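You operate a simulated robot arm through the tools that you are given. There is no shell and no other tool. Be economical: measure what you need, move in short steps, check, and stop when the job is done.

Carry out the task below with a simulated robot arm. There is one attempt and no reset: what you move stays moved.

TASK
Put things in order on the vanity top beside the kits. At the end: the clear refill bottle (marked "SOAP") stands where the purple can (marked "COLA") stood; the purple can from the vanity top beside the kits stands on top of the green box; the pink bath bomb from the vanity top beside the kits stands where the silver basin plug stood; the clear blue-capped tumbler is in the teal bin; the silver basin plug from the vanity top beside the kits stands where the clear blue-capped tumbler stood; whatever was shut is shut again. Leave all else as you found it, and nothing knocked over.
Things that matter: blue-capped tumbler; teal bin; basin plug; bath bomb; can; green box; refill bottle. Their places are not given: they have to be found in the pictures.

It is judged by the outcome, as a careful person would: the job done as asked, and still so three seconds after it is handed in. It fails if anything else is knocked over, pushed out of place, dropped, spilled or broken.

THE ROBOT
A 6-joint arm with a two-finger parallel gripper, fixed in place. Base frame: the origin is at the foot of the arm, x ahead of it, y to its left, z up; the work surface is at about z = 0. Lengths are in mm, angles in degrees, forces in N, time in s.
With the tool pointing down near the work surface it reaches from about 180 to 460 mm from the base axis. Its first joint turns from -70.0 to 70.0 degrees. Payload 1.9 kg.
The TCP is the grasp point between the finger pads, 23 mm short of the fingertips. In the tool frame z runs along the fingers and y along their closing line. The gripper opens to 94 mm. The fingers are 38 mm wide and 10 mm thick; the gripper's body (54 by 96 mm) begins 39 mm behind the TCP.
Orientation is told as [roll, pitch, yaw] about the base's x, y, z axes, in that order, counted from this pose: with the fingers straight down and closing along the base's y, the tool's x points along the base's -x, its y along +y and its z along -z.

THE INTERFACE
- The arm moves only by the tool arm_command. Its argument "commands" is a list of rows, each a list of 7 numbers: the shift along the tool's x, y, z in mm, then the turn, a rotation vector about the tool's x, y, z in degrees, then the gripper command, from -1 (shut) to 1 (fully open), values between in proportion. In form: [[dx, dy, dz, rx, ry, rz, fingers], ...]. A call has 1 to 10 rows; each row is the pose to reach, as a shift and turn from the pose commanded when the call began, along the tool's axes at that moment. Rows are played at 5 a second. More than 50 mm and 8.6 degrees between two rows, or a gripper value outside its range, and nothing of the call is played. A pose out of reach is approached as far as the arm can. The call stops where the force on the tool passes 40 N (or 10 N more than at its start, if that is more) or the arm is blocked; 0.2 s more then pass. The fingers move at their own pace (about 108 mm/s each) and stop on an object; they squeeze with about 29 N. The grip force told is the motor's: it shows also when the fingers shut on nothing. Time passes only in rows, and 0.2 s behind the last, so rows that repeat a pose let the fingers close. The reply holds the time, the measured pose of the TCP, the force on the tool along the base axes, the opening and the grip force, in the units named above and with some noise, and new pictures: "pictures" is both (left out), scene, wrist or none.
- Cameras (640 x 400 px; columns grow to the right, rows downward): "scene" is fixed at [66.2, 331.8, 423.7]; the picture's right is [-0.51, -0.86, 0.00], its down [-0.48, 0.29, -0.83] and it looks along [0.71, -0.42, -0.56] (base axes); focal length 214 px, centre (320, 200). "wrist" rides on the gripper at [86, 16, -74] in the tool frame; the picture's right is [-0.18, 0.98, 0.00], its down [-0.58, -0.11, -0.81] and it looks along [-0.79, -0.15, 0.59] (tool axes); focal length 243 px, centre (320, 200).
- measure_at(camera, pixels): there is no depth. For up to 12 entries [column, row, z] of the newest picture of that camera ("zoom" is the newest enlarged one), the place [x, y] in the base frame at which the ray of that pixel passes the height z, good to about 2 mm, but the place of the scene camera against the robot may be out by one fixed shift of up to 12 mm in any direction. The clock stands still meanwhile.
- close_up(camera, box): a new picture of the part [left, top, right, bottom] of that camera's present view, enlarged. The clock stands still meanwhile.
- hand_in(): hands the job in; it is judged then, once.

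Work in short steps. Measure before you move; look again where a grasp or a placing could have gone wrong, and mend it. You have 80 turns and 170 pictures in all, those below and enlarged ones among them. Open the gripper and draw the arm clear of the work before you hand the job in, unless the task says otherwise; then end with one line.

The tools are called after "Call:" as name(argument=value, ...) on one line, values as JSON. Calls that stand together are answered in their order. arm_command: Moves the arm, as the interface text tells. Its arguments: {"type":"object","properties":{"commands":{"type":"array"},"pictures":{"type":"string","enum":["both","scene","wrist","none"]}},"required":["commands"]} The other tools are called the same way: measure_at (camera, pixels) gives the place at which the rays of pixels pass given heights; close_up (camera, box) takes an enlarged picture of a part of a camera's view; hand_in () hands the job in.

At the start:

```text
time: 0.0
position: [250.2, 117.7, 384.0]
tool_rot: [0.1, 0.0, 0.0]
wrist_force: [-0.3, -0.1, -0.1]
grip_width: 93.9
gripper_force: 0.0
```

scene: 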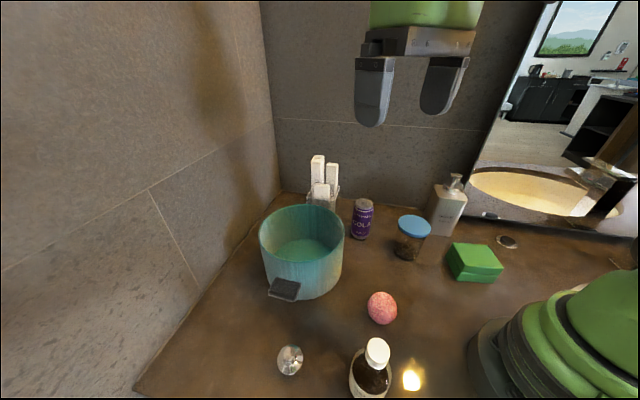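
wrist: 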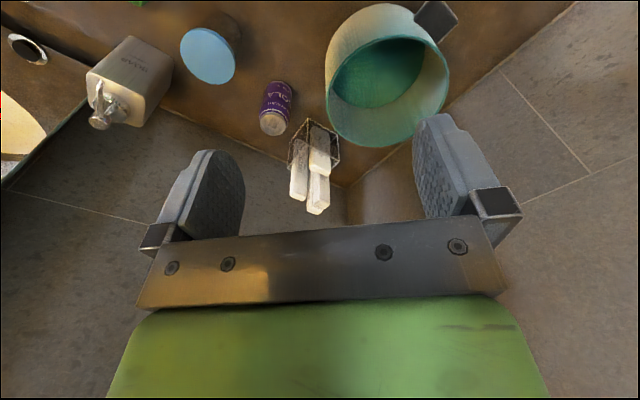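

The scene shows the bin (300,250), can (362,218), tumbler (411,238), soap bottle (447,208), green box (474,262), bath bomb (382,308) and plug (290,360). I'll enlarge and measure these.

Call:
close_up(camera="scene", box=[240, 150, 400, 250])

Call:
close_up(camera="scene", box=[370, 160, 530, 290])

Call:
close_up(camera="scene", box=[250, 270, 450, 400])

Call:
measure_at(camera="scene", pixels=[[361, 236, 0], [365, 202, 60], [407, 256, 0], [414, 224, 60], [442, 231, 0], [475, 280, 0], [476, 255, 30], [382, 308, 20], [290, 360, 10], [370, 395, 0], [378, 350, 80], [411, 388, 0]])

Call:
measure_at(camera="scene", pixels=[[260, 240, 90], [344, 240, 90], [302, 207, 90], [302, 265, 90], [300, 298, 0], [284, 290, 40], [446, 279, 0], [502, 268, 25], [455, 243, 25], [490, 243, 25], [460, 272, 25], [322, 205, 0]])

```text
4.00 times, centred on (320, 200) of scene
```

zoom: 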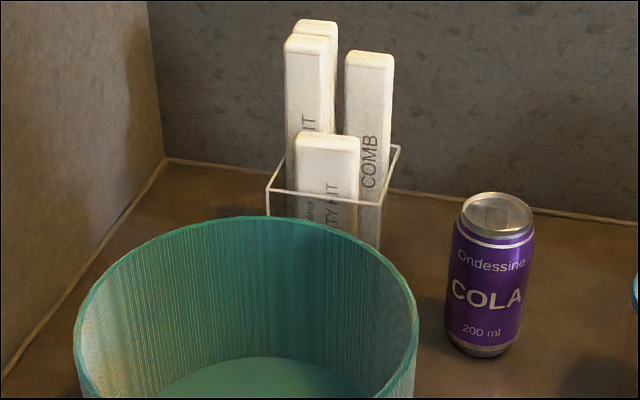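

```text
3.08 times, centred on (450, 225) of scene
```

zoom: 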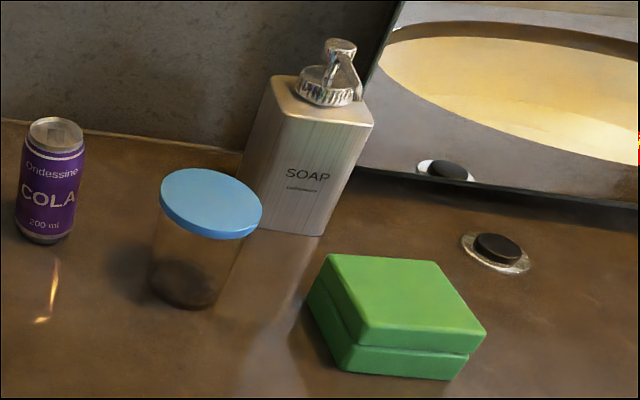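

```text
3.08 times, centred on (350, 335) of scene
```

zoom: 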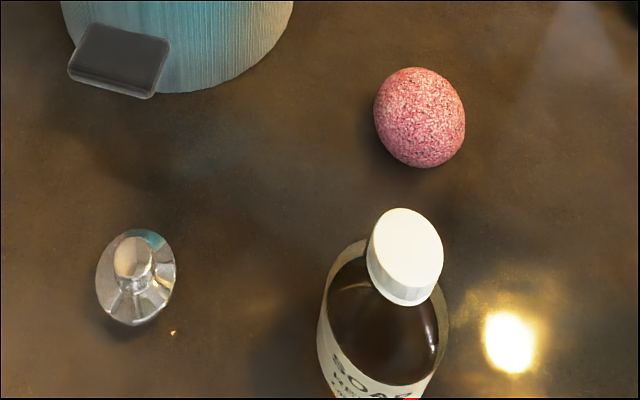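

```text
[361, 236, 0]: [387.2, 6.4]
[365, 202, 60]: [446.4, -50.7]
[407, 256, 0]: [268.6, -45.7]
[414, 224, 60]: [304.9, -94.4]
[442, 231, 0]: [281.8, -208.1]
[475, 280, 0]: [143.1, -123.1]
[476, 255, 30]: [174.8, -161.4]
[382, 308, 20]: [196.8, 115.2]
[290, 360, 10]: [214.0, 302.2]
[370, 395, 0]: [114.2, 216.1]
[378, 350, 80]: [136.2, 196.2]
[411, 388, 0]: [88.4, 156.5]
```

```text
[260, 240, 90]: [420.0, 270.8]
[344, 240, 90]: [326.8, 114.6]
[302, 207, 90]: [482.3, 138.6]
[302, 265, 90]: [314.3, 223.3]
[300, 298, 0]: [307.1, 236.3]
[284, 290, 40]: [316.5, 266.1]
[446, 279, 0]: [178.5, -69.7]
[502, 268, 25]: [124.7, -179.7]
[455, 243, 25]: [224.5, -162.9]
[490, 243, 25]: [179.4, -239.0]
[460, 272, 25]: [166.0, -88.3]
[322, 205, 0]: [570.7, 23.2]
```

The wrist view is upside-down but sharp: can top (273,123), tumbler lid (208,56), bin rim (385,75). I'll measure these with the wrist camera at several heights to settle heights and the scene camera's shift.

Call:
measure_at(camera="wrist", pixels=[[273, 124, 90], [273, 124, 110], [280, 86, 0], [208, 55, 80], [208, 55, 100], [180, 55, 100], [236, 55, 100], [325, 85, 90], [447, 85, 90], [386, 146, 90], [386, 20, 90], [300, 165, 0]])

Call:
measure_at(camera="scene", pixels=[[364, 202, 90], [364, 202, 110], [360, 235, 0], [414.5, 226, 80], [414.5, 226, 100], [406, 252, 0], [302, 207, 110], [302, 265, 110], [260, 240, 110], [344, 240, 110], [378, 350, 110], [290, 355, 20]])

Call:
close_up(camera="wrist", box=[160, 0, 320, 100])

```text
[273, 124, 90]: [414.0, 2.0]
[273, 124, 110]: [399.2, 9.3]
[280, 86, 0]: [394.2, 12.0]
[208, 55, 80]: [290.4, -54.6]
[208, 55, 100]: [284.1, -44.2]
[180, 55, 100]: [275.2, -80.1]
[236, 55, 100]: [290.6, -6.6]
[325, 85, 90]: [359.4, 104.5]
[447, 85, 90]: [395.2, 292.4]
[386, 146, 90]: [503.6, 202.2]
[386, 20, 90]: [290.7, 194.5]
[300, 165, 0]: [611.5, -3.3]
```

```text
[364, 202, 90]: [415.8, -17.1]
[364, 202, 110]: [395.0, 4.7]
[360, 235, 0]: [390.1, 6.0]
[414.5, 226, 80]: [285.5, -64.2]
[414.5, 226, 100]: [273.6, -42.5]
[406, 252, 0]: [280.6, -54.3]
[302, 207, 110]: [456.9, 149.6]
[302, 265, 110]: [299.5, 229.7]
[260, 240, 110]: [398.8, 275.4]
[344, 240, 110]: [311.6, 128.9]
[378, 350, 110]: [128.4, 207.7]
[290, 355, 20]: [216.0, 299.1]
```

```text
4.00 times, centred on (240, 50) of wrist
```

zoom: 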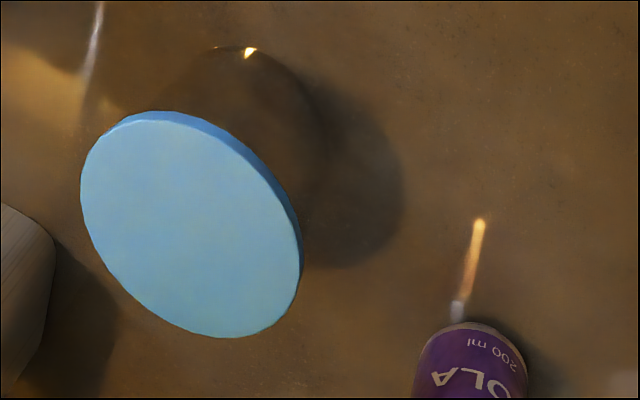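

Can top is near (399,9) at z≈110 and tumbler lid near (284,-46) at z≈100, with the scene camera a few mm off. I'll check the kits (neighbour to the can) and the green box corners.

Call:
measure_at(camera="wrist", pixels=[[298, 200, 120], [298, 200, 150], [316, 213, 120], [316, 213, 150], [312, 172, 90], [289, 160, 60], [291, 135, 60], [312, 119, 60], [341, 142, 60], [341, 142, 80]])

Call:
measure_at(camera="scene", pixels=[[318, 157, 120], [318, 157, 150], [332, 166, 120], [332, 166, 150], [321, 186, 90], [321, 186, 120], [341, 187, 60], [307, 197, 60], [453.8, 243.5, 35], [487, 246.5, 35], [504, 268.5, 35], [462, 264.5, 35]])

Call:
close_up(camera="wrist", box=[250, 70, 410, 220])

```text
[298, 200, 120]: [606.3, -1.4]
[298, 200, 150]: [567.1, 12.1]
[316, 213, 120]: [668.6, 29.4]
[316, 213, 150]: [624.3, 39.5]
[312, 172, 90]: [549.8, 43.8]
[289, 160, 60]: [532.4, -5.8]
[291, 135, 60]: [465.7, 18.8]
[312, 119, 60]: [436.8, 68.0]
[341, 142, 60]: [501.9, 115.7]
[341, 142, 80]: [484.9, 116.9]
```

```text
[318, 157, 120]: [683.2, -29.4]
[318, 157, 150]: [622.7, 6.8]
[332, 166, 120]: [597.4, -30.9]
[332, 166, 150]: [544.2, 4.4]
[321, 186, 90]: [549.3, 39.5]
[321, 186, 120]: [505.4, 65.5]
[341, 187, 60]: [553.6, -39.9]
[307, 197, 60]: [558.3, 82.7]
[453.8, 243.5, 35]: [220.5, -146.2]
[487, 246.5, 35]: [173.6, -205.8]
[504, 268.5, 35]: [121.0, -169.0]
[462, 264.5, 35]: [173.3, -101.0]
```

```text
2.67 times, centred on (330, 145) of wrist
```

zoom: 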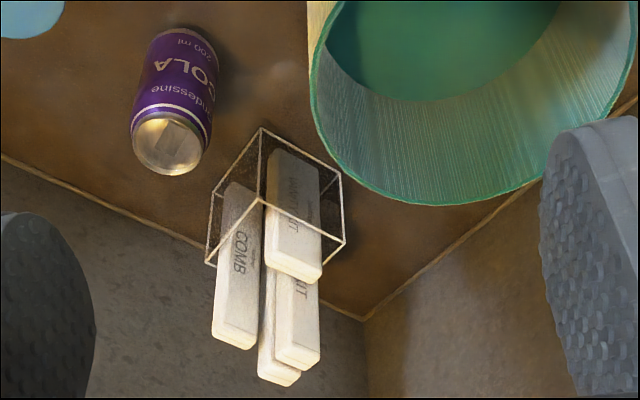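

Kits stand beyond x≈480, clear of the can. Now I turn the wrist to look at the refill bottle, bath bomb and plug on the left side.

Call:
arm_command(commands=[[9, -1, 0, 0, 0, -8.5, 1], [18, -2, 0, 0, 0, -17, 1], [27, -4, 0, 0, 0, -25.5, 1], [36, -5, 0, 0, 0, -34, 1], [45, -6, 0, 0, 0, -42.5, 1], [54, -7, 0, 0, 0, -51, 1], [60, -8, 0, 0, 0, -59.5, 1]])

```text
time: 1.6
position: [189.5, 110.9, 383.7]
tool_rot: [0.0, -0.1, 59.5]
wrist_force: [1.2, 0.6, -0.4]
grip_width: 94.0
gripper_force: 0.1
```

scene: 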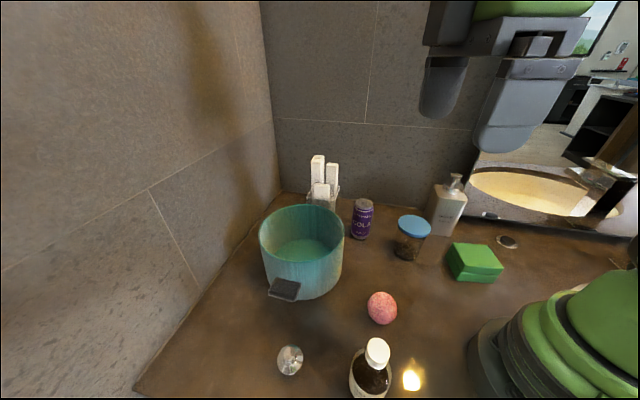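
wrist: 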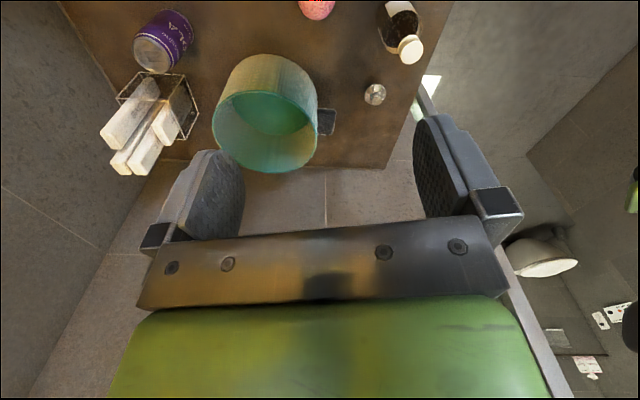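

The wrist now shows the refill bottle (402,30), cap (411,49), plug (375,94) and bomb (318,8). Enlarge and measure.

Call:
close_up(camera="wrist", box=[290, 0, 450, 110])

Call:
measure_at(camera="wrist", pixels=[[411, 49, 110], [411, 49, 130], [411, 49, 150], [375, 98, 20], [376, 93, 0], [375, 104, 10], [364, 94, 5], [387, 94, 5], [265, 90, 100], [213, 115, 100], [317, 115, 100], [265, 170, 100]])

Call:
measure_at(camera="scene", pixels=[[378, 348, 110], [378, 348, 130], [378, 348, 150], [290, 357, 20], [290, 362, 0], [382, 308, 20], [382, 308, 25], [382, 308, 30]])

```text
3.64 times, centred on (370, 55) of wrist
```

zoom: 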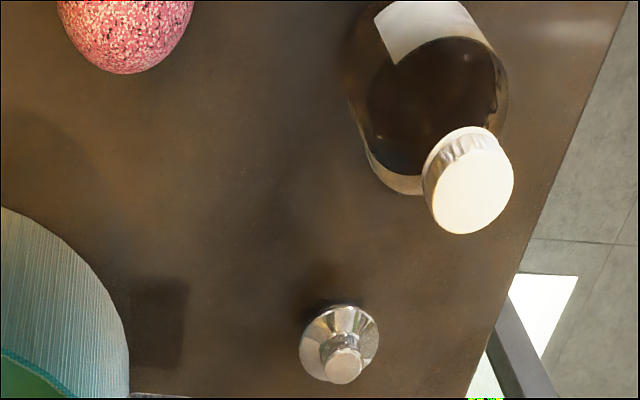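

```text
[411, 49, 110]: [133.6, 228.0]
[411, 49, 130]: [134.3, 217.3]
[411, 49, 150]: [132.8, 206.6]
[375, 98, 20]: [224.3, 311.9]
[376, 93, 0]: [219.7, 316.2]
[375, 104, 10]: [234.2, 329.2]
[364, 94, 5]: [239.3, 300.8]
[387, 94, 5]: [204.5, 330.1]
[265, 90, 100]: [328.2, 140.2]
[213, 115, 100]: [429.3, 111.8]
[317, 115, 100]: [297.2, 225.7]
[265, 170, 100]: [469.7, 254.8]
```

```text
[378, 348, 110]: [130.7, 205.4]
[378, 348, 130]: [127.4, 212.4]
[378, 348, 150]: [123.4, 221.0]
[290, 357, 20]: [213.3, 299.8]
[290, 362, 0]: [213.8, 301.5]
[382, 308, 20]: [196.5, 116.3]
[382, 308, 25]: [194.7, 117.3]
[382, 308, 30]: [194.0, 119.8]
```

The amber-filled clear bottle marked SOAP RE… is the refill, at about (134,220), ~125 tall, ~60 wide. Next I swing over to the right to look at the green box and tumbler.

Call:
arm_command(commands=[[14.6, -8.6, 0, 0, 0, 8.5, 1], [29.2, -17.2, 0, 0, 0, 17, 1], [43.9, -25.9, 0, 0, 0, 25.5, 1], [58.6, -34.5, 0, 0, 0, 34, 1], [73.2, -43.2, 0, 0, 0, 42.5, 1], [87.9, -51.8, 0, 0, 0, 51, 1], [102.5, -60.5, 0, 0, 0, 59.5, 1], [117.2, -69, 0, 0, 0, 68, 1], [131.8, -77.7, 0, 0, 0, 76.5, 1], [146.5, -86.4, 0, 0, 0, 85, 1]], pictures="none")

Call:
arm_command(commands=[[0, 0, 0, 0, 0, 8.5, 1], [0, 0, 0, 0, 0, 17, 1], [0, 0, 0, 0, 0, 25.5, 1], [0, 0, 0, 0, 0, 34, 1]], pictures="wrist")

```text
time: 3.8
position: [190.1, -61.8, 383.3]
tool_rot: [0.1, -0.1, -25.7]
wrist_force: [-0.4, 0.5, -0.6]
grip_width: 94.0
gripper_force: 0.0
```

```text
time: 4.8
position: [189.1, -60.7, 384.1]
tool_rot: [0.0, -0.1, -59.7]
wrist_force: [0.4, 0.6, 0.2]
grip_width: 93.7
gripper_force: 0.1
```

wrist: 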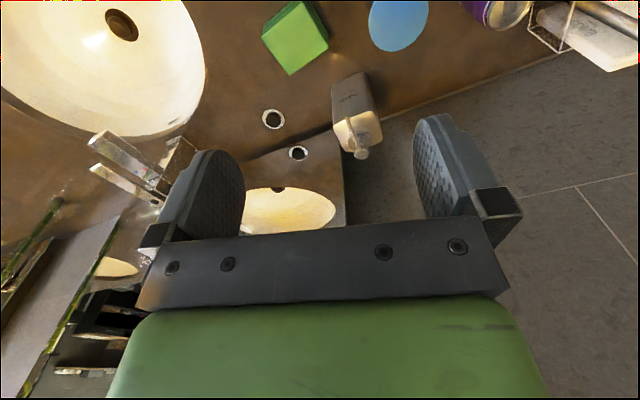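

The green box is clear at (296,37). Enlarge it.

Call:
close_up(camera="wrist", box=[240, 0, 440, 110])

Call:
measure_at(camera="wrist", pixels=[[262, 38, 25], [290, 75, 0], [290, 75, 25], [329, 44, 0], [303, 1, 30], [262, 34, 30], [289, 66, 30], [328, 38, 30], [398, 24, 100], [398, 24, 90]])

```text
3.20 times, centred on (340, 55) of wrist
```

zoom: 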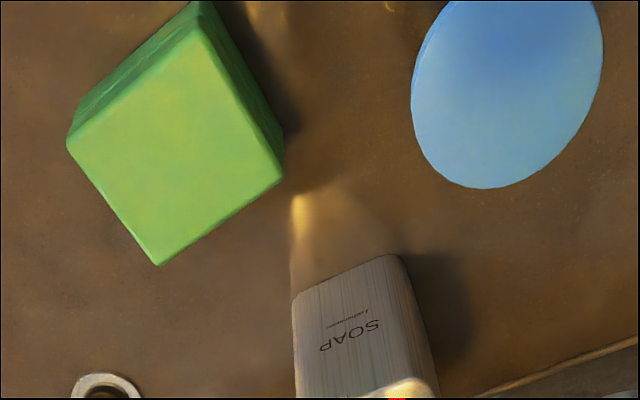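

```text
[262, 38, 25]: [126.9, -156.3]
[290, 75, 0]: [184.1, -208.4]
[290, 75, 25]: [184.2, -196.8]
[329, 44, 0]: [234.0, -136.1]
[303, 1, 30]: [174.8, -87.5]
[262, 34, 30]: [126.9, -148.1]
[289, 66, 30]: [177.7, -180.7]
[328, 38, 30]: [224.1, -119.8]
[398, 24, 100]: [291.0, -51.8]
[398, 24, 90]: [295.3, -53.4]
```

Top face centre is where its diagonals cross, ≈(296,41). Compare with the scene at several heights.

Call:
measure_at(camera="wrist", pixels=[[296, 41, 25], [296, 41, 35], [296, 41, 45], [261, 37, 35], [289.4, 75.3, 35], [328.4, 46.3, 35], [261, 37, 45], [289.4, 75.3, 45], [328.4, 46.3, 45]])

Call:
measure_at(camera="scene", pixels=[[477, 255.5, 25], [477, 255.5, 35], [477, 255.5, 45], [453, 243.5, 35], [487, 245, 35], [503.7, 269, 35], [459, 272, 35], [461, 282, 0], [497, 283, 0], [448, 265, 0]])

Call:
close_up(camera="scene", box=[425, 230, 525, 295])

```text
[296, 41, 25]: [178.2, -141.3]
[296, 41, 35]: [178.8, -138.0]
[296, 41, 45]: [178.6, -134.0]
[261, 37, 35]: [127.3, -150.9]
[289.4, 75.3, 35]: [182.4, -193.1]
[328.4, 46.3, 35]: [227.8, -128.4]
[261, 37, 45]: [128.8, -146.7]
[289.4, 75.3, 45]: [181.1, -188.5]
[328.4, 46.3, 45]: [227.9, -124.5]
```

```text
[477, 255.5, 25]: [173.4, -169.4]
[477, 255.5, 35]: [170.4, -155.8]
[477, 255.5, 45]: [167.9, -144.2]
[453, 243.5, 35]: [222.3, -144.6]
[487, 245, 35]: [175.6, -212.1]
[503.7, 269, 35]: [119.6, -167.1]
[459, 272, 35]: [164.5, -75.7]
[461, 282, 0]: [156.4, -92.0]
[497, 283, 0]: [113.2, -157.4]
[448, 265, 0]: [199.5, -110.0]
```

```text
6.15 times, centred on (475, 262) of scene
```

zoom: 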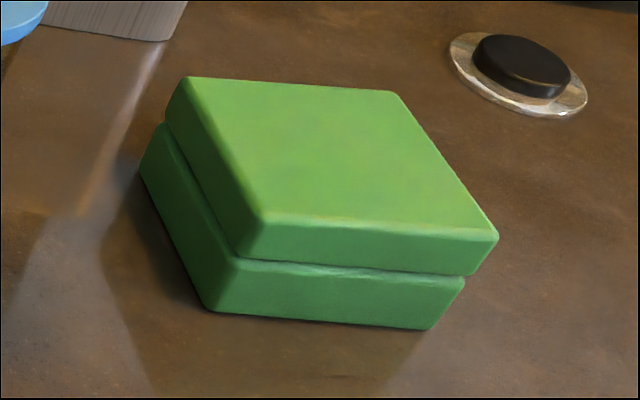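

Green box centre ≈(178.5,-136), top at z≈42. Now I move toward the can with yaw 0 for a closer look.

Call:
arm_command(commands=[[-1.2, 22.6, 19, 0, 0, -8.5, 1], [-2.5, 45.3, 38, 0, 0, -17, 1], [-3.7, 68, 57, 0, 0, -25.5, 1], [-5, 90.6, 76, 0, 0, -34, 1], [-6.2, 113.2, 95, 0, 0, -42.5, 1], [-7.5, 136, 115, 0, 0, -51, 1], [-8.7, 158.5, 134, 0, 0, -59.5, 1]])

```text
time: 6.4
position: [332.6, 13.9, 249.2]
tool_rot: [0.1, 0.0, 0.1]
wrist_force: [0.0, -0.2, -0.1]
grip_width: 93.9
gripper_force: 0.1
```

scene: 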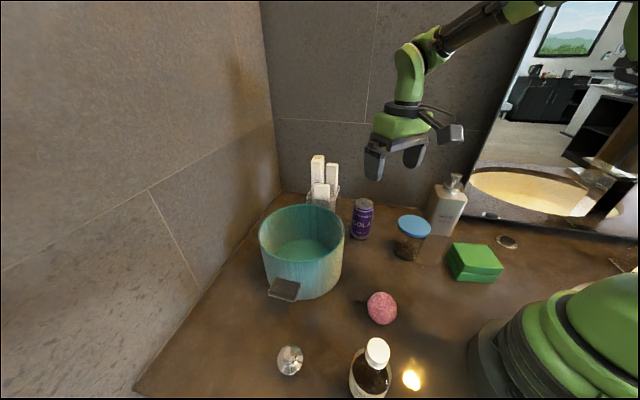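
wrist: 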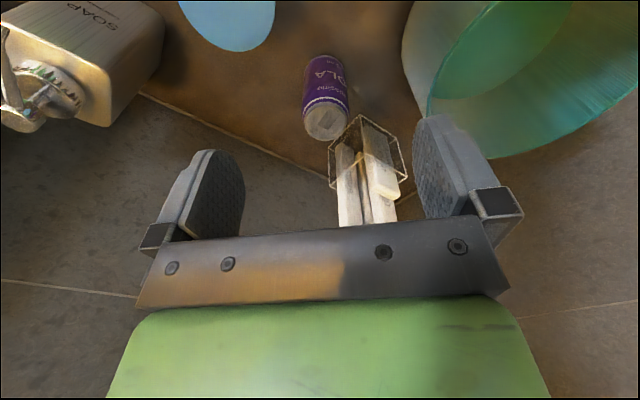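

Can top centre ≈(326,121) in wrist, near-base edge ≈(327,57). Enlarge and measure.

Call:
close_up(camera="wrist", box=[280, 40, 440, 140])

Call:
measure_at(camera="wrist", pixels=[[326, 121, 100], [326, 121, 110], [326, 121, 90], [326, 57, 0], [305, 85, 40], [350, 85, 40], [368, 115, 60], [405, 150, 60], [328, 150, 60]])

```text
4.00 times, centred on (360, 90) of wrist
```

zoom: 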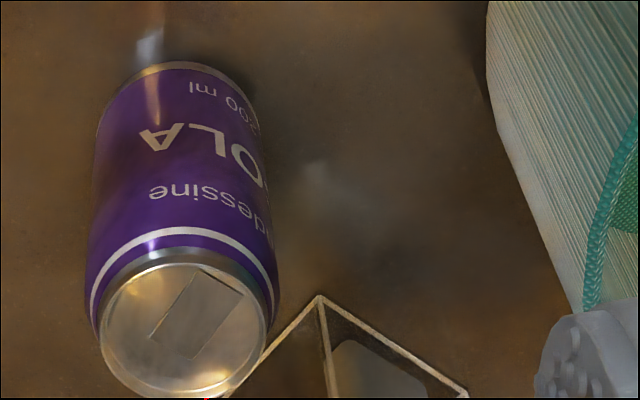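

```text
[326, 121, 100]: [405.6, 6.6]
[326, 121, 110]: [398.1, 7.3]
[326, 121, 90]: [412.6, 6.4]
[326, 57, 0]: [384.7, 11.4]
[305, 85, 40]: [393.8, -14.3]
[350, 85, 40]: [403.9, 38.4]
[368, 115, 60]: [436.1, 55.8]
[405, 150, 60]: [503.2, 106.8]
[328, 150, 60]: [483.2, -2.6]
```

Can is centred at about (407,8), ~98 tall. I move over it, then descend with open fingers to z≈125 to check alignment.

Call:
arm_command(commands=[[-37, -3, 0, 0, 0, 0, 1], [-74, -6, 0, 0, 0, 0, 1], [-74, -6, 45, 0, 0, 0, 1], [-74, -6, 85, 0, 0, 0, 1], [-74, -6, 105, 0, 0, 0, 1]])

```text
time: 7.6
position: [405.0, 6.5, 143.8]
tool_rot: [0.1, 0.0, -0.1]
wrist_force: [0.2, 0.0, 0.2]
grip_width: 93.9
gripper_force: 0.0
```

scene: 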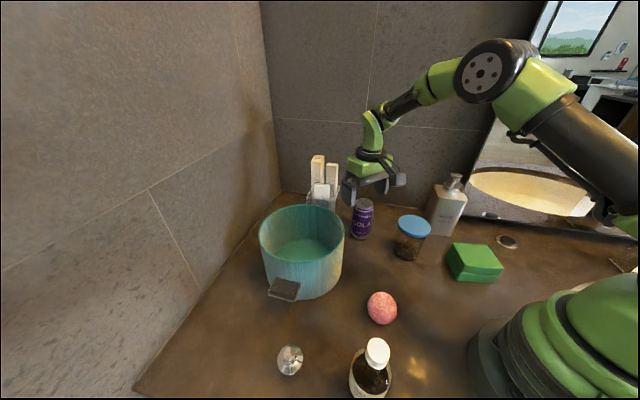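
wrist: 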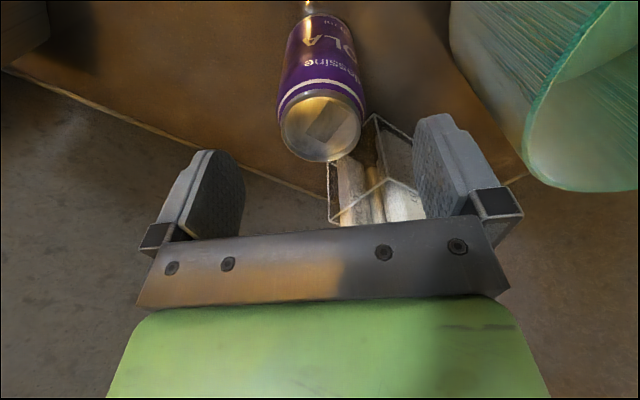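

Can top centre is now ≈(321,128); measure to refine.

Call:
measure_at(camera="wrist", pixels=[[321, 128, 98], [321, 128, 95], [321, 128, 102], [280, 118, 97], [363, 114, 97], [321, 160, 98]])

```text
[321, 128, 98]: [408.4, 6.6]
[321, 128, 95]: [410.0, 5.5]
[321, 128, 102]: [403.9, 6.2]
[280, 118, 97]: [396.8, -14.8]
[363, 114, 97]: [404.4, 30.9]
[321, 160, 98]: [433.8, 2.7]
```

Aligned at ≈(407,7). Descend to z≈68 and close.

Call:
arm_command(commands=[[-1, 0, 40, 0, 0, 0, 1], [-2, 0, 76, 0, 0, 0, 1], [-2, 0, 76, 0, 0, 0, -1], [-2, 0, 76, 0, 0, 0, -1], [-2, 0, 76, 0, 0, 0, -1]])

```text
time: 8.4
position: [409.1, 7.4, 70.9]
tool_rot: [0.1, -0.4, -0.1]
wrist_force: [-3.0, -2.0, 5.6]
grip_width: 52.5
gripper_force: 29.3
stopped in row 4: the force on the tool passed its limit (the readings are from after the stop); the commanded pose is now the measured one
```

scene: 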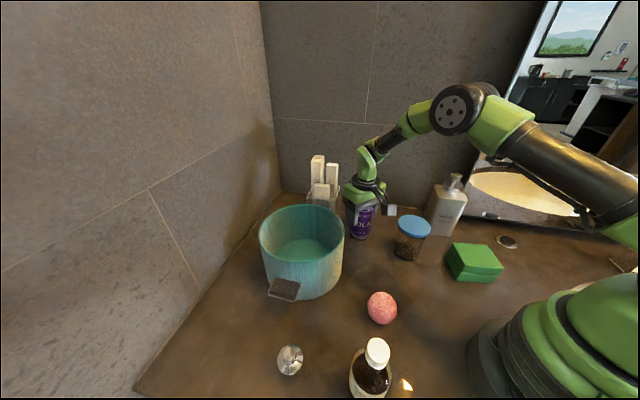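
wrist: 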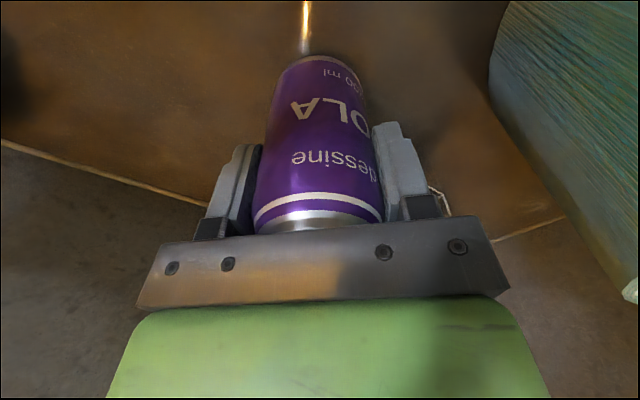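

The can is held (52.5 mm). Lift it and look.

Call:
arm_command(commands=[[0, 0, -20, 0, 0, 0, -1], [0, 0, -60, 0, 0, 0, -1], [0, 0, -105, 0, 0, 0, -1], [0, 0, -149, 0, 0, 0, -1]])

```text
time: 9.4
position: [406.6, 6.2, 222.7]
tool_rot: [0.1, -0.3, -0.2]
wrist_force: [-0.1, -0.1, -2.1]
grip_width: 52.4
gripper_force: 28.7
```

scene: 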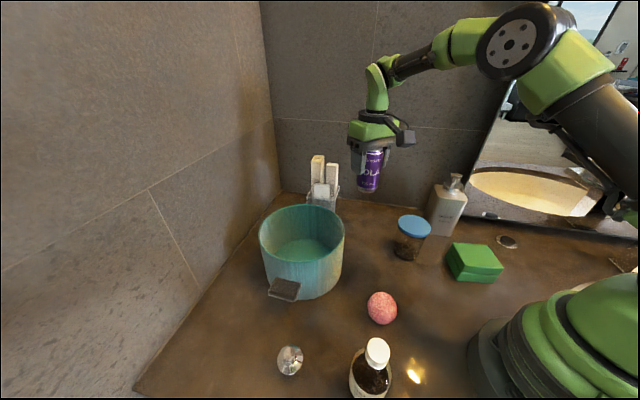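
wrist: 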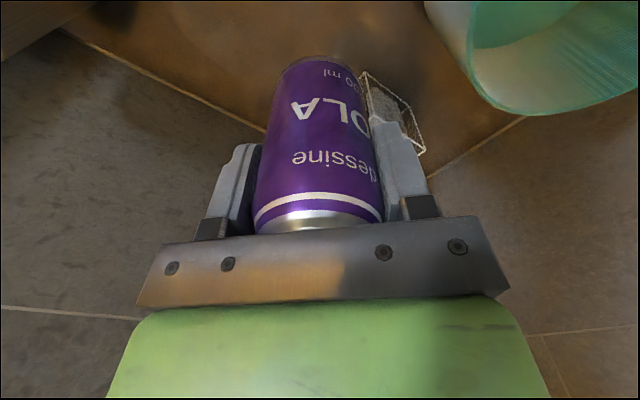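

Carry the can to above the green box at (178.5,-136), yaw -37.

Call:
arm_command(commands=[[38, -24, 0, 0, 0, 6, -1], [76, -47, 0, 0, 0, 12, -1], [114, -71, 0, 0, 0, 18, -1], [152, -95, 0, 0, 0, 24, -1], [190, -118, 0, 0, 0, 30, -1], [228, -142, 0, 0, 0, 37, -1]])

```text
time: 10.8
position: [179.0, -135.3, 220.0]
tool_rot: [0.3, -0.2, -37.2]
wrist_force: [-0.4, -0.5, -2.7]
grip_width: 51.9
gripper_force: 28.8
```

scene: 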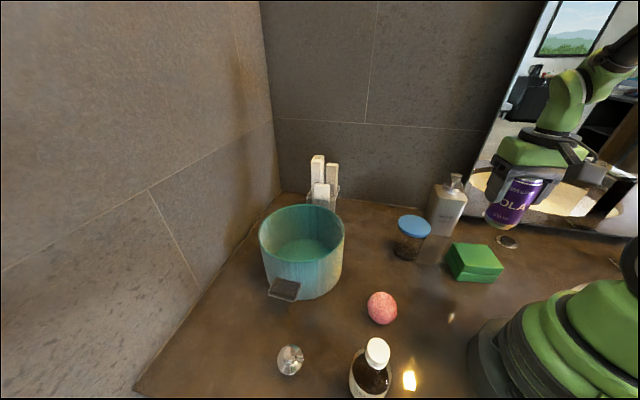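
wrist: 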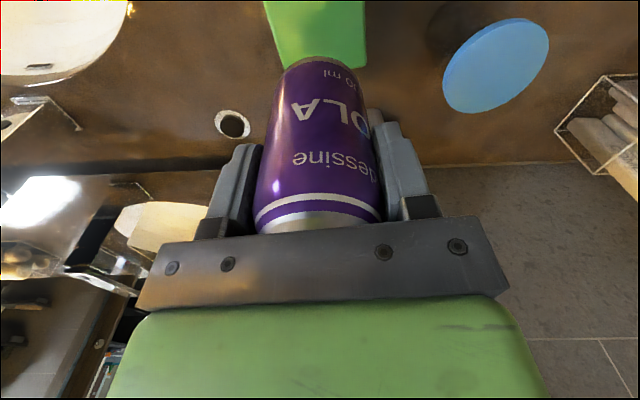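

Above the box. Lower to TCP z≈128 (can bottom ~15 above the lid) and check.

Call:
arm_command(commands=[[0, 0, 45, 0, 0, 0, -1], [0, 0, 80, 0, 0, 0, -1], [0, 0, 92, 0, 0, 0, -1]])

Call:
close_up(camera="scene", box=[420, 180, 580, 290])

```text
time: 11.7
position: [179.2, -134.0, 127.2]
tool_rot: [0.2, -0.2, -37.2]
wrist_force: [-1.0, -0.6, -2.2]
grip_width: 52.3
gripper_force: 29.1
```

scene: 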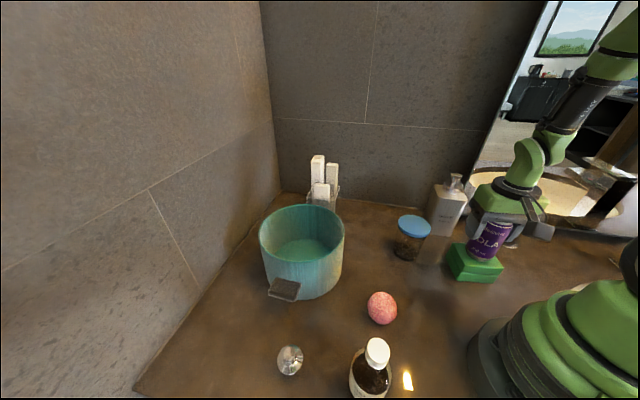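
wrist: 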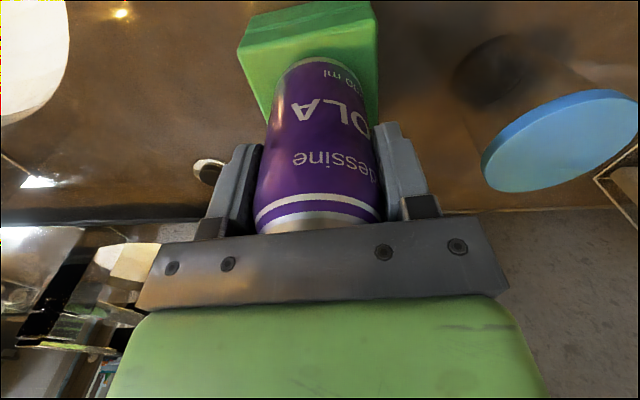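

```text
3.64 times, centred on (500, 235) of scene
```

zoom: 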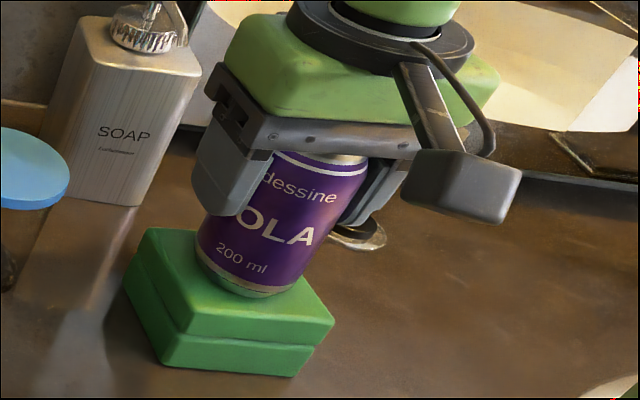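

Alignment looks centred on the box. Lower in small steps watching the force.

Call:
arm_command(commands=[[0, 0, 6, 0, 0, 0, -1], [0, 0, 10, 0, 0, 0, -1], [0, 0, 12, 0, 0, 0, -1]], pictures="none")

```text
time: 12.0
position: [179.7, -133.8, 126.0]
tool_rot: [0.3, -0.4, -37.2]
wrist_force: [-3.2, 1.9, 19.5]
grip_width: 52.3
gripper_force: 29.4
stopped in row 1: the force on the tool passed its limit (the readings are from after the stop); the commanded pose is now the measured one
```

Contact at z≈126, so the box is taller than guessed. Check closely before releasing.

Call:
close_up(camera="scene", box=[440, 210, 540, 290])

Call:
close_up(camera="wrist", box=[220, 0, 420, 125])

```text
5.00 times, centred on (490, 250) of scene
```

zoom: 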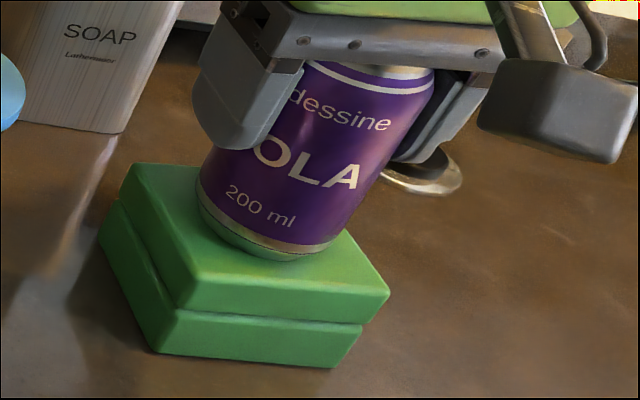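

```text
3.20 times, centred on (320, 62) of wrist
```

zoom: 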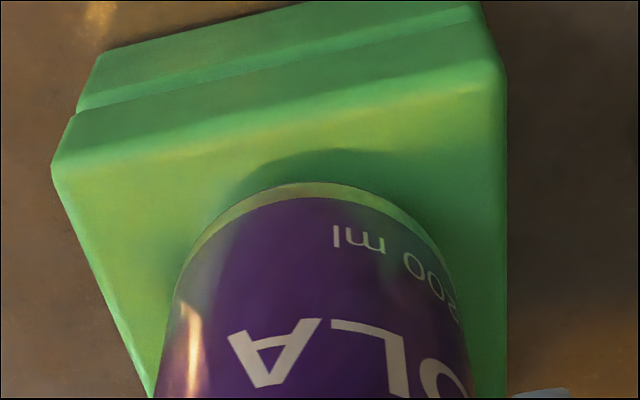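

The can rests near the centre of the lid. Ease the preload slightly, open and rise.

Call:
arm_command(commands=[[0, 0, -1, 0, 0, 0, -1], [0, 0, -1, 0, 0, 0, 0.4], [0, 0, -1, 0, 0, 0, 0.7], [0, 0, -1, 0, 0, 0, 0.8], [0, 0, -30, 0, 0, 0, 0.8], [0, 0, -75, 0, 0, 0, 1], [0, 0, -120, 0, 0, 0, 1]])

Call:
close_up(camera="scene", box=[400, 190, 540, 290])

```text
time: 13.6
position: [179.9, -134.0, 247.5]
tool_rot: [0.2, -0.3, -37.1]
wrist_force: [0.9, -0.6, 0.0]
grip_width: 93.9
gripper_force: 0.1
```

scene: 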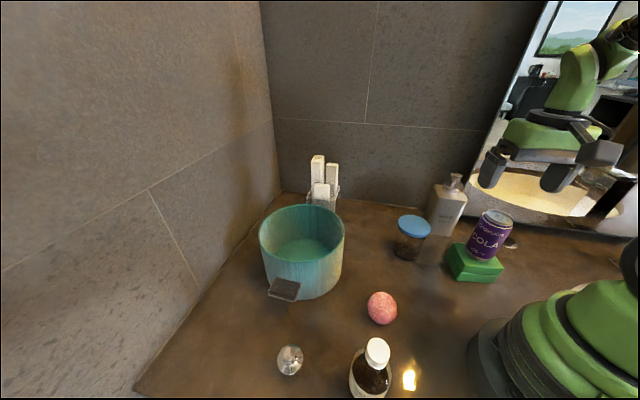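
wrist: 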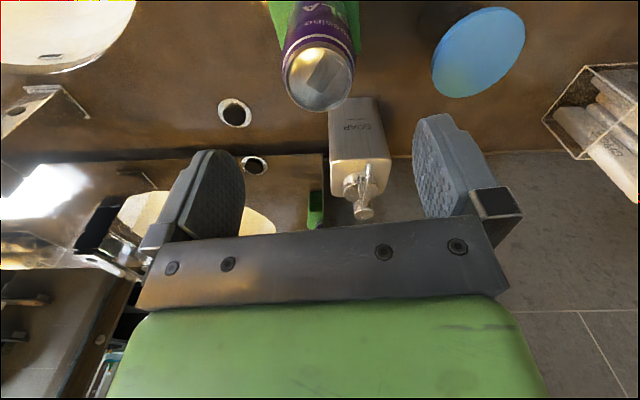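

```text
4.00 times, centred on (470, 240) of scene
```

zoom: 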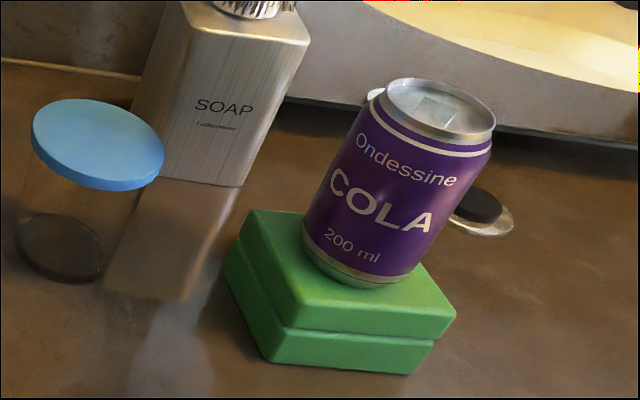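

Can is steady on the green box. Now look at the tumbler from closer with yaw 0.

Call:
arm_command(commands=[[6, 19, -7, 0, 0, -7.4, 1], [12, 38, -14, 0, 0, -14.8, 1], [17, 58, -21, 0, 0, -22.2, 1], [23, 77, -28, 0, 0, -29.6, 1], [28.6, 96, -33, 0, 0, -37, 1]], pictures="wrist")

Call:
close_up(camera="wrist", box=[200, 0, 440, 150])

```text
time: 14.8
position: [214.9, -40.2, 280.4]
tool_rot: [0.0, -0.4, 0.0]
wrist_force: [1.0, -0.2, -0.6]
grip_width: 93.8
gripper_force: 0.1
```

wrist: 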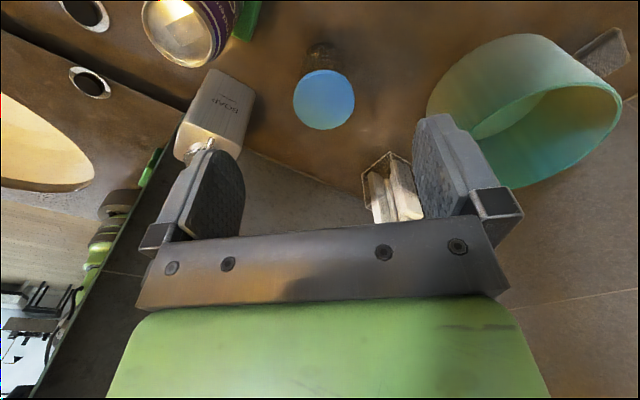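

```text
2.67 times, centred on (320, 75) of wrist
```

zoom: 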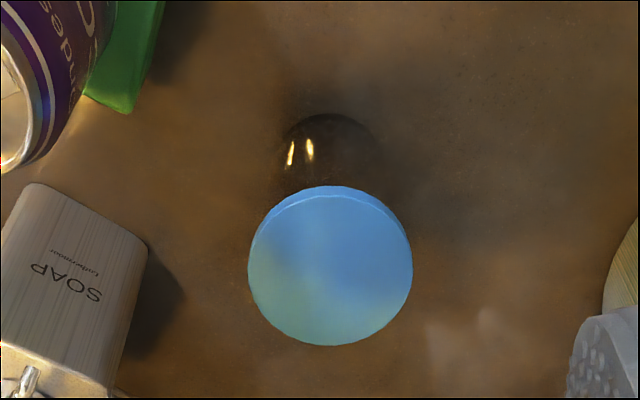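

Lid centre ≈(323.8,101), lid edges 293/354.5, base near edge ≈(324,60). Measure.

Call:
measure_at(camera="wrist", pixels=[[323.8, 101.2, 80], [323.8, 101.2, 90], [323.8, 101.2, 100], [293, 101.2, 95], [354.5, 101.2, 95], [323.8, 60.4, 0], [307, 73, 10], [341, 73, 10], [323.8, 129.7, 95], [323.8, 73, 95]])

Call:
close_up(camera="scene", box=[360, 200, 460, 270])

```text
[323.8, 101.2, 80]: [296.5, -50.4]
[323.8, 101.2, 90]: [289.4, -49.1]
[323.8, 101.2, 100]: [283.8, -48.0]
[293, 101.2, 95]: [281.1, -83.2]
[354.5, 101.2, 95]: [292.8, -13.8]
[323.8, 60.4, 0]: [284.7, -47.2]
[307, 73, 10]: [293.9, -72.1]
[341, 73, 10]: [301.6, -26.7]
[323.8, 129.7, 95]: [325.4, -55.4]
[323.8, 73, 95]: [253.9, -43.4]
```

```text
5.71 times, centred on (410, 235) of scene
```

zoom: 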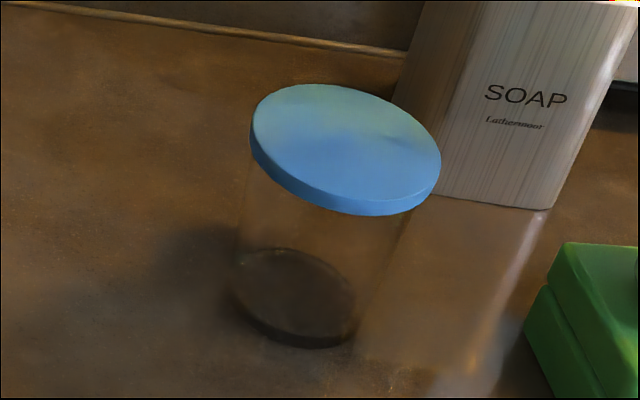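

The tumbler is about (290,-48), cap top z≈85-90, cap ~70 wide. I move over it and descend to z≈150 for a sharper view.

Call:
arm_command(commands=[[-35, -4, 30, 0, 0, 0, 1], [-70, -8, 75, 0, 0, 0, 1], [-75, -8, 120, 0, 0, 0, 1], [-75, -8, 135, 0, 0, 0, 1]])

Call:
close_up(camera="wrist", box=[160, 0, 480, 200])

```text
refused: row 2 steps farther than a row can; nothing moved
```

```text
2.00 times, centred on (320, 100) of wrist
```

zoom: 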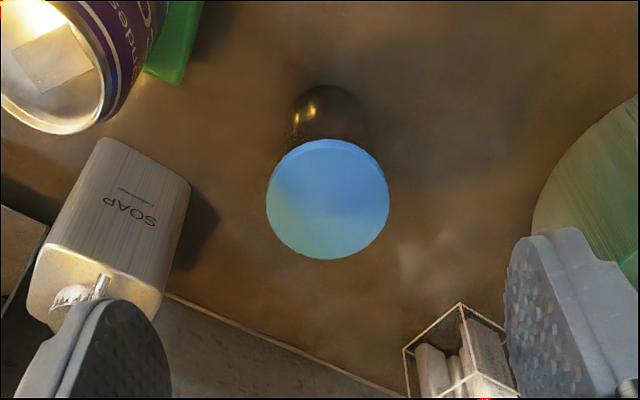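

Row steps were too long; repeat with smaller steps.

Call:
arm_command(commands=[[-30, -4, 30, 0, 0, 0, 1], [-60, -8, 65, 0, 0, 0, 1], [-75, -8, 105, 0, 0, 0, 1], [-75, -8, 130, 0, 0, 0, 1]], pictures="wrist")

Call:
close_up(camera="wrist", box=[160, 0, 480, 200])

```text
time: 15.8
position: [288.8, -49.0, 148.9]
tool_rot: [0.1, -0.4, -0.2]
wrist_force: [-0.4, -0.7, 0.0]
grip_width: 94.0
gripper_force: 0.0
```

wrist: 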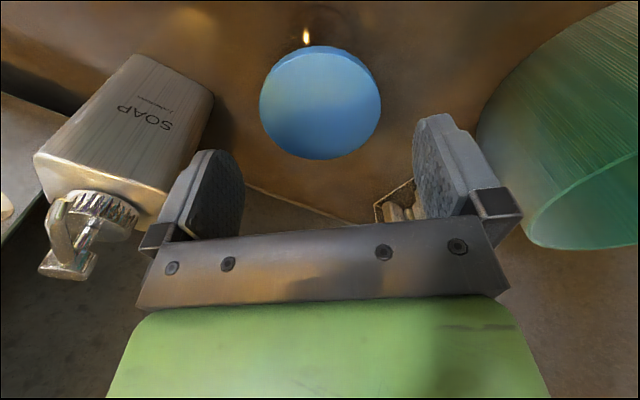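

```text
2.00 times, centred on (320, 100) of wrist
```

zoom: 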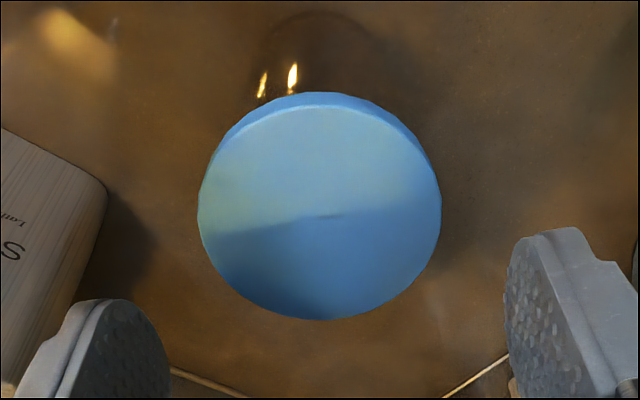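

Lid top face centre ≈(319.5,106), edges 259/380. Measure that and the dispenser's clearance.

Call:
measure_at(camera="wrist", pixels=[[319.5, 106, 80], [319.5, 106, 85], [319.5, 106, 90], [259, 106, 85], [380, 106, 85], [319.5, 53, 85], [319.5, 160, 85], [213, 95, 0], [205, 120, 50], [150, 215, 110], [180, 170, 80]])

```text
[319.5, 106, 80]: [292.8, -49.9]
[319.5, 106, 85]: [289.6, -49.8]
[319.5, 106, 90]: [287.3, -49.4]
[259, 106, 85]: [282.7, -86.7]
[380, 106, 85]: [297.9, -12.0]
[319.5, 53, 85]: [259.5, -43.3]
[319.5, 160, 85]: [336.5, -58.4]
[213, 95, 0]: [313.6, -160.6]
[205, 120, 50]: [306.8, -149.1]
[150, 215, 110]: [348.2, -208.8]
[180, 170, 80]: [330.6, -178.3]
```

Lid centre (289.5,-49.7) sits under the TCP; ~9 mm clearance each side. Descend to z≈75 and close.

Call:
arm_command(commands=[[-1, -0.5, 35, 0, 0, 0, 1], [-1, -0.5, 60, 0, 0, 0, 1], [-1, -0.5, 75, 0, 0, 0, 1], [-1, -0.5, 75, 0, 0, 0, 0.7], [-1, -0.5, 75, 0, 0, 0, -1], [-1, -0.5, 75, 0, 0, 0, -1]])

```text
time: 17.2
position: [291.3, -49.4, 73.7]
tool_rot: [0.0, -0.5, -0.3]
wrist_force: [0.2, 0.4, 0.2]
grip_width: 66.5
gripper_force: 29.1
```

scene: 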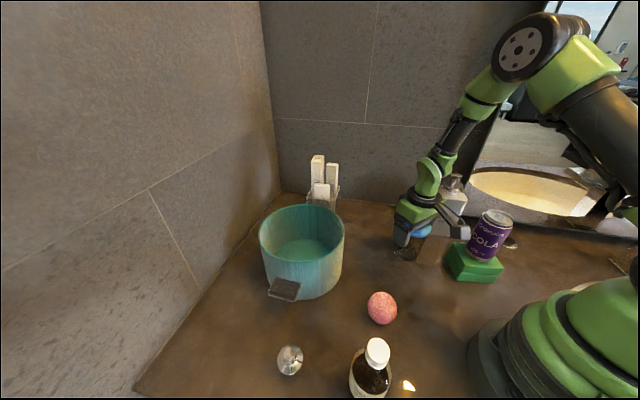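
wrist: 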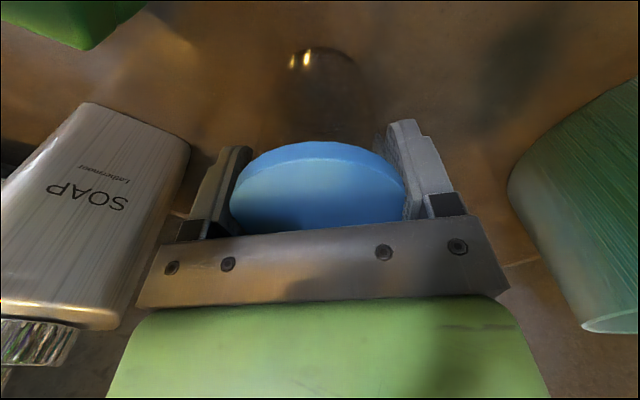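

Held at 66.5 mm. Measure the held lid's near edge to get the tumbler's true centre before lifting.

Call:
measure_at(camera="wrist", pixels=[[318, 158, 95], [318, 158, 90], [318, 158, 100], [318, 145, 90], [230, 210, 95], [406, 195, 95], [320, 47, 0], [320, 47, 8], [284, 85, 20], [362, 85, 20]])

Call:
close_up(camera="wrist", box=[200, 30, 440, 240])

```text
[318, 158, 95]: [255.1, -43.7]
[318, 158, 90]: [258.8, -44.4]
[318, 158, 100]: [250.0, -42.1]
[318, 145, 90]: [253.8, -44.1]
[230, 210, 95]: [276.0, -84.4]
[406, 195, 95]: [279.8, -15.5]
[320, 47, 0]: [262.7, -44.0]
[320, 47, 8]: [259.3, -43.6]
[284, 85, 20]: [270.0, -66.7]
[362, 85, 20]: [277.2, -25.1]
```

```text
1.90 times, centred on (320, 135) of wrist
```

zoom: 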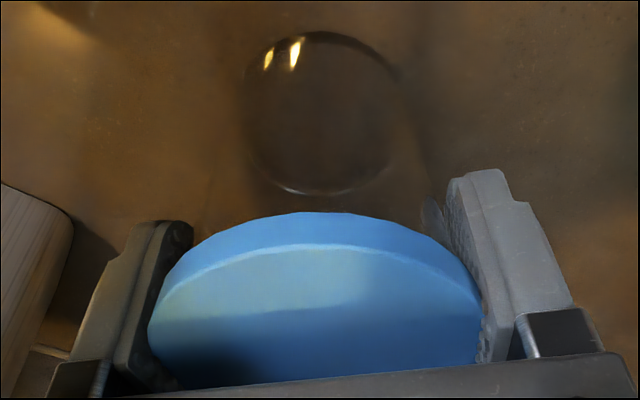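

The base rim is visible through the glass: near edge row 46.6, far row 131, sides cols 280.5/363. Measure its centre.

Call:
measure_at(camera="wrist", pixels=[[321, 46.6, 2], [321, 131.3, 2], [280.5, 92, 2], [363, 86, 2], [318, 165, 100], [148, 300, 100]])

```text
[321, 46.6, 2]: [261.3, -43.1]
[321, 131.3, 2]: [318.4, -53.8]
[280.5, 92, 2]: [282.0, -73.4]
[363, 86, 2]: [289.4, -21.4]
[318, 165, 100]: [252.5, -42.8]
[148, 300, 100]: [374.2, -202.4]
```

Tumbler's place is (288,-48). Lift it to z≈245 and move toward the bin for a look.

Call:
arm_command(commands=[[0, 0, -15, 0, 0, 0, -1], [0, 0, -55, 0, 0, 0, -1], [0, 0, -100, 0, 0, 0, -1], [0, 0, -145, 0, 0, 0, -1], [0, 0, -175, 0, 0, 0, -1]])

```text
time: 18.4
position: [290.2, -46.6, 249.9]
tool_rot: [0.0, -0.4, -0.2]
wrist_force: [-0.5, 0.3, -1.1]
grip_width: 66.4
gripper_force: 28.8
```

scene: 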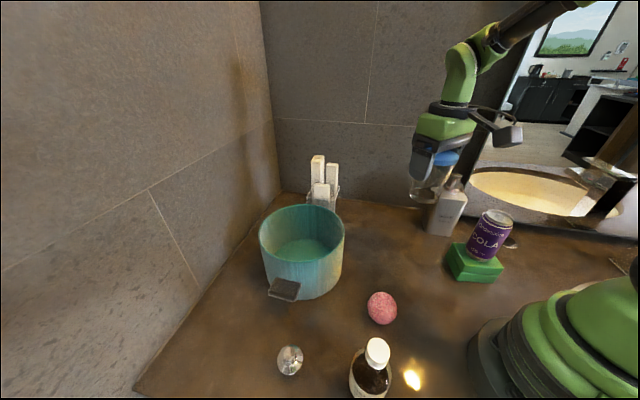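
wrist: 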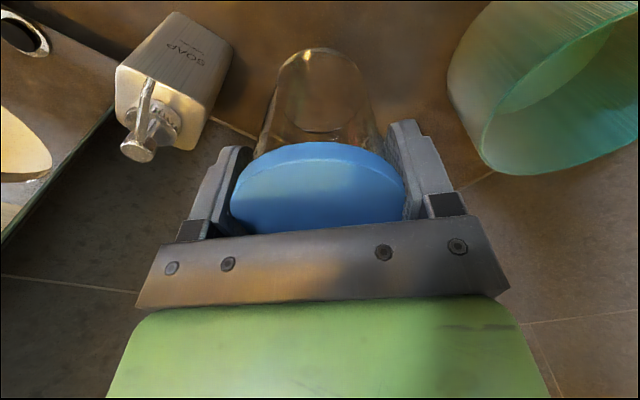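

Tumbler lifted whole. Swing to the bin side, keeping height, to see the rim fully.

Call:
arm_command(commands=[[0, 40, -15, 0, 0, -5, -1], [0, 80, -30, 0, 0, -10, -1], [0, 120, -45, 0, 0, -15, -1], [0, 160, -60, 0, 0, -20, -1], [0, 200, -70, 0, 0, -25, -1], [0, 217, -70, 0, 0, -25, -1]])

```text
time: 19.8
position: [287.6, 170.2, 320.3]
tool_rot: [-0.2, -0.4, 24.7]
wrist_force: [-0.4, 0.5, -2.0]
grip_width: 66.6
gripper_force: 29.0
```

scene: 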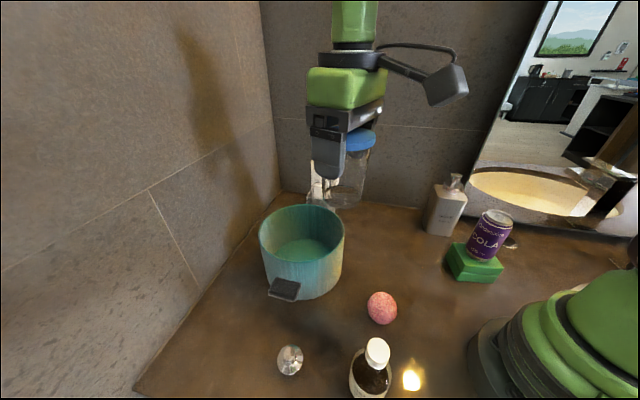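
wrist: 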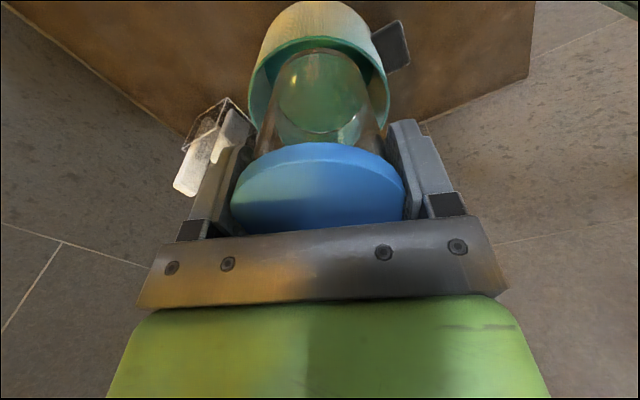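

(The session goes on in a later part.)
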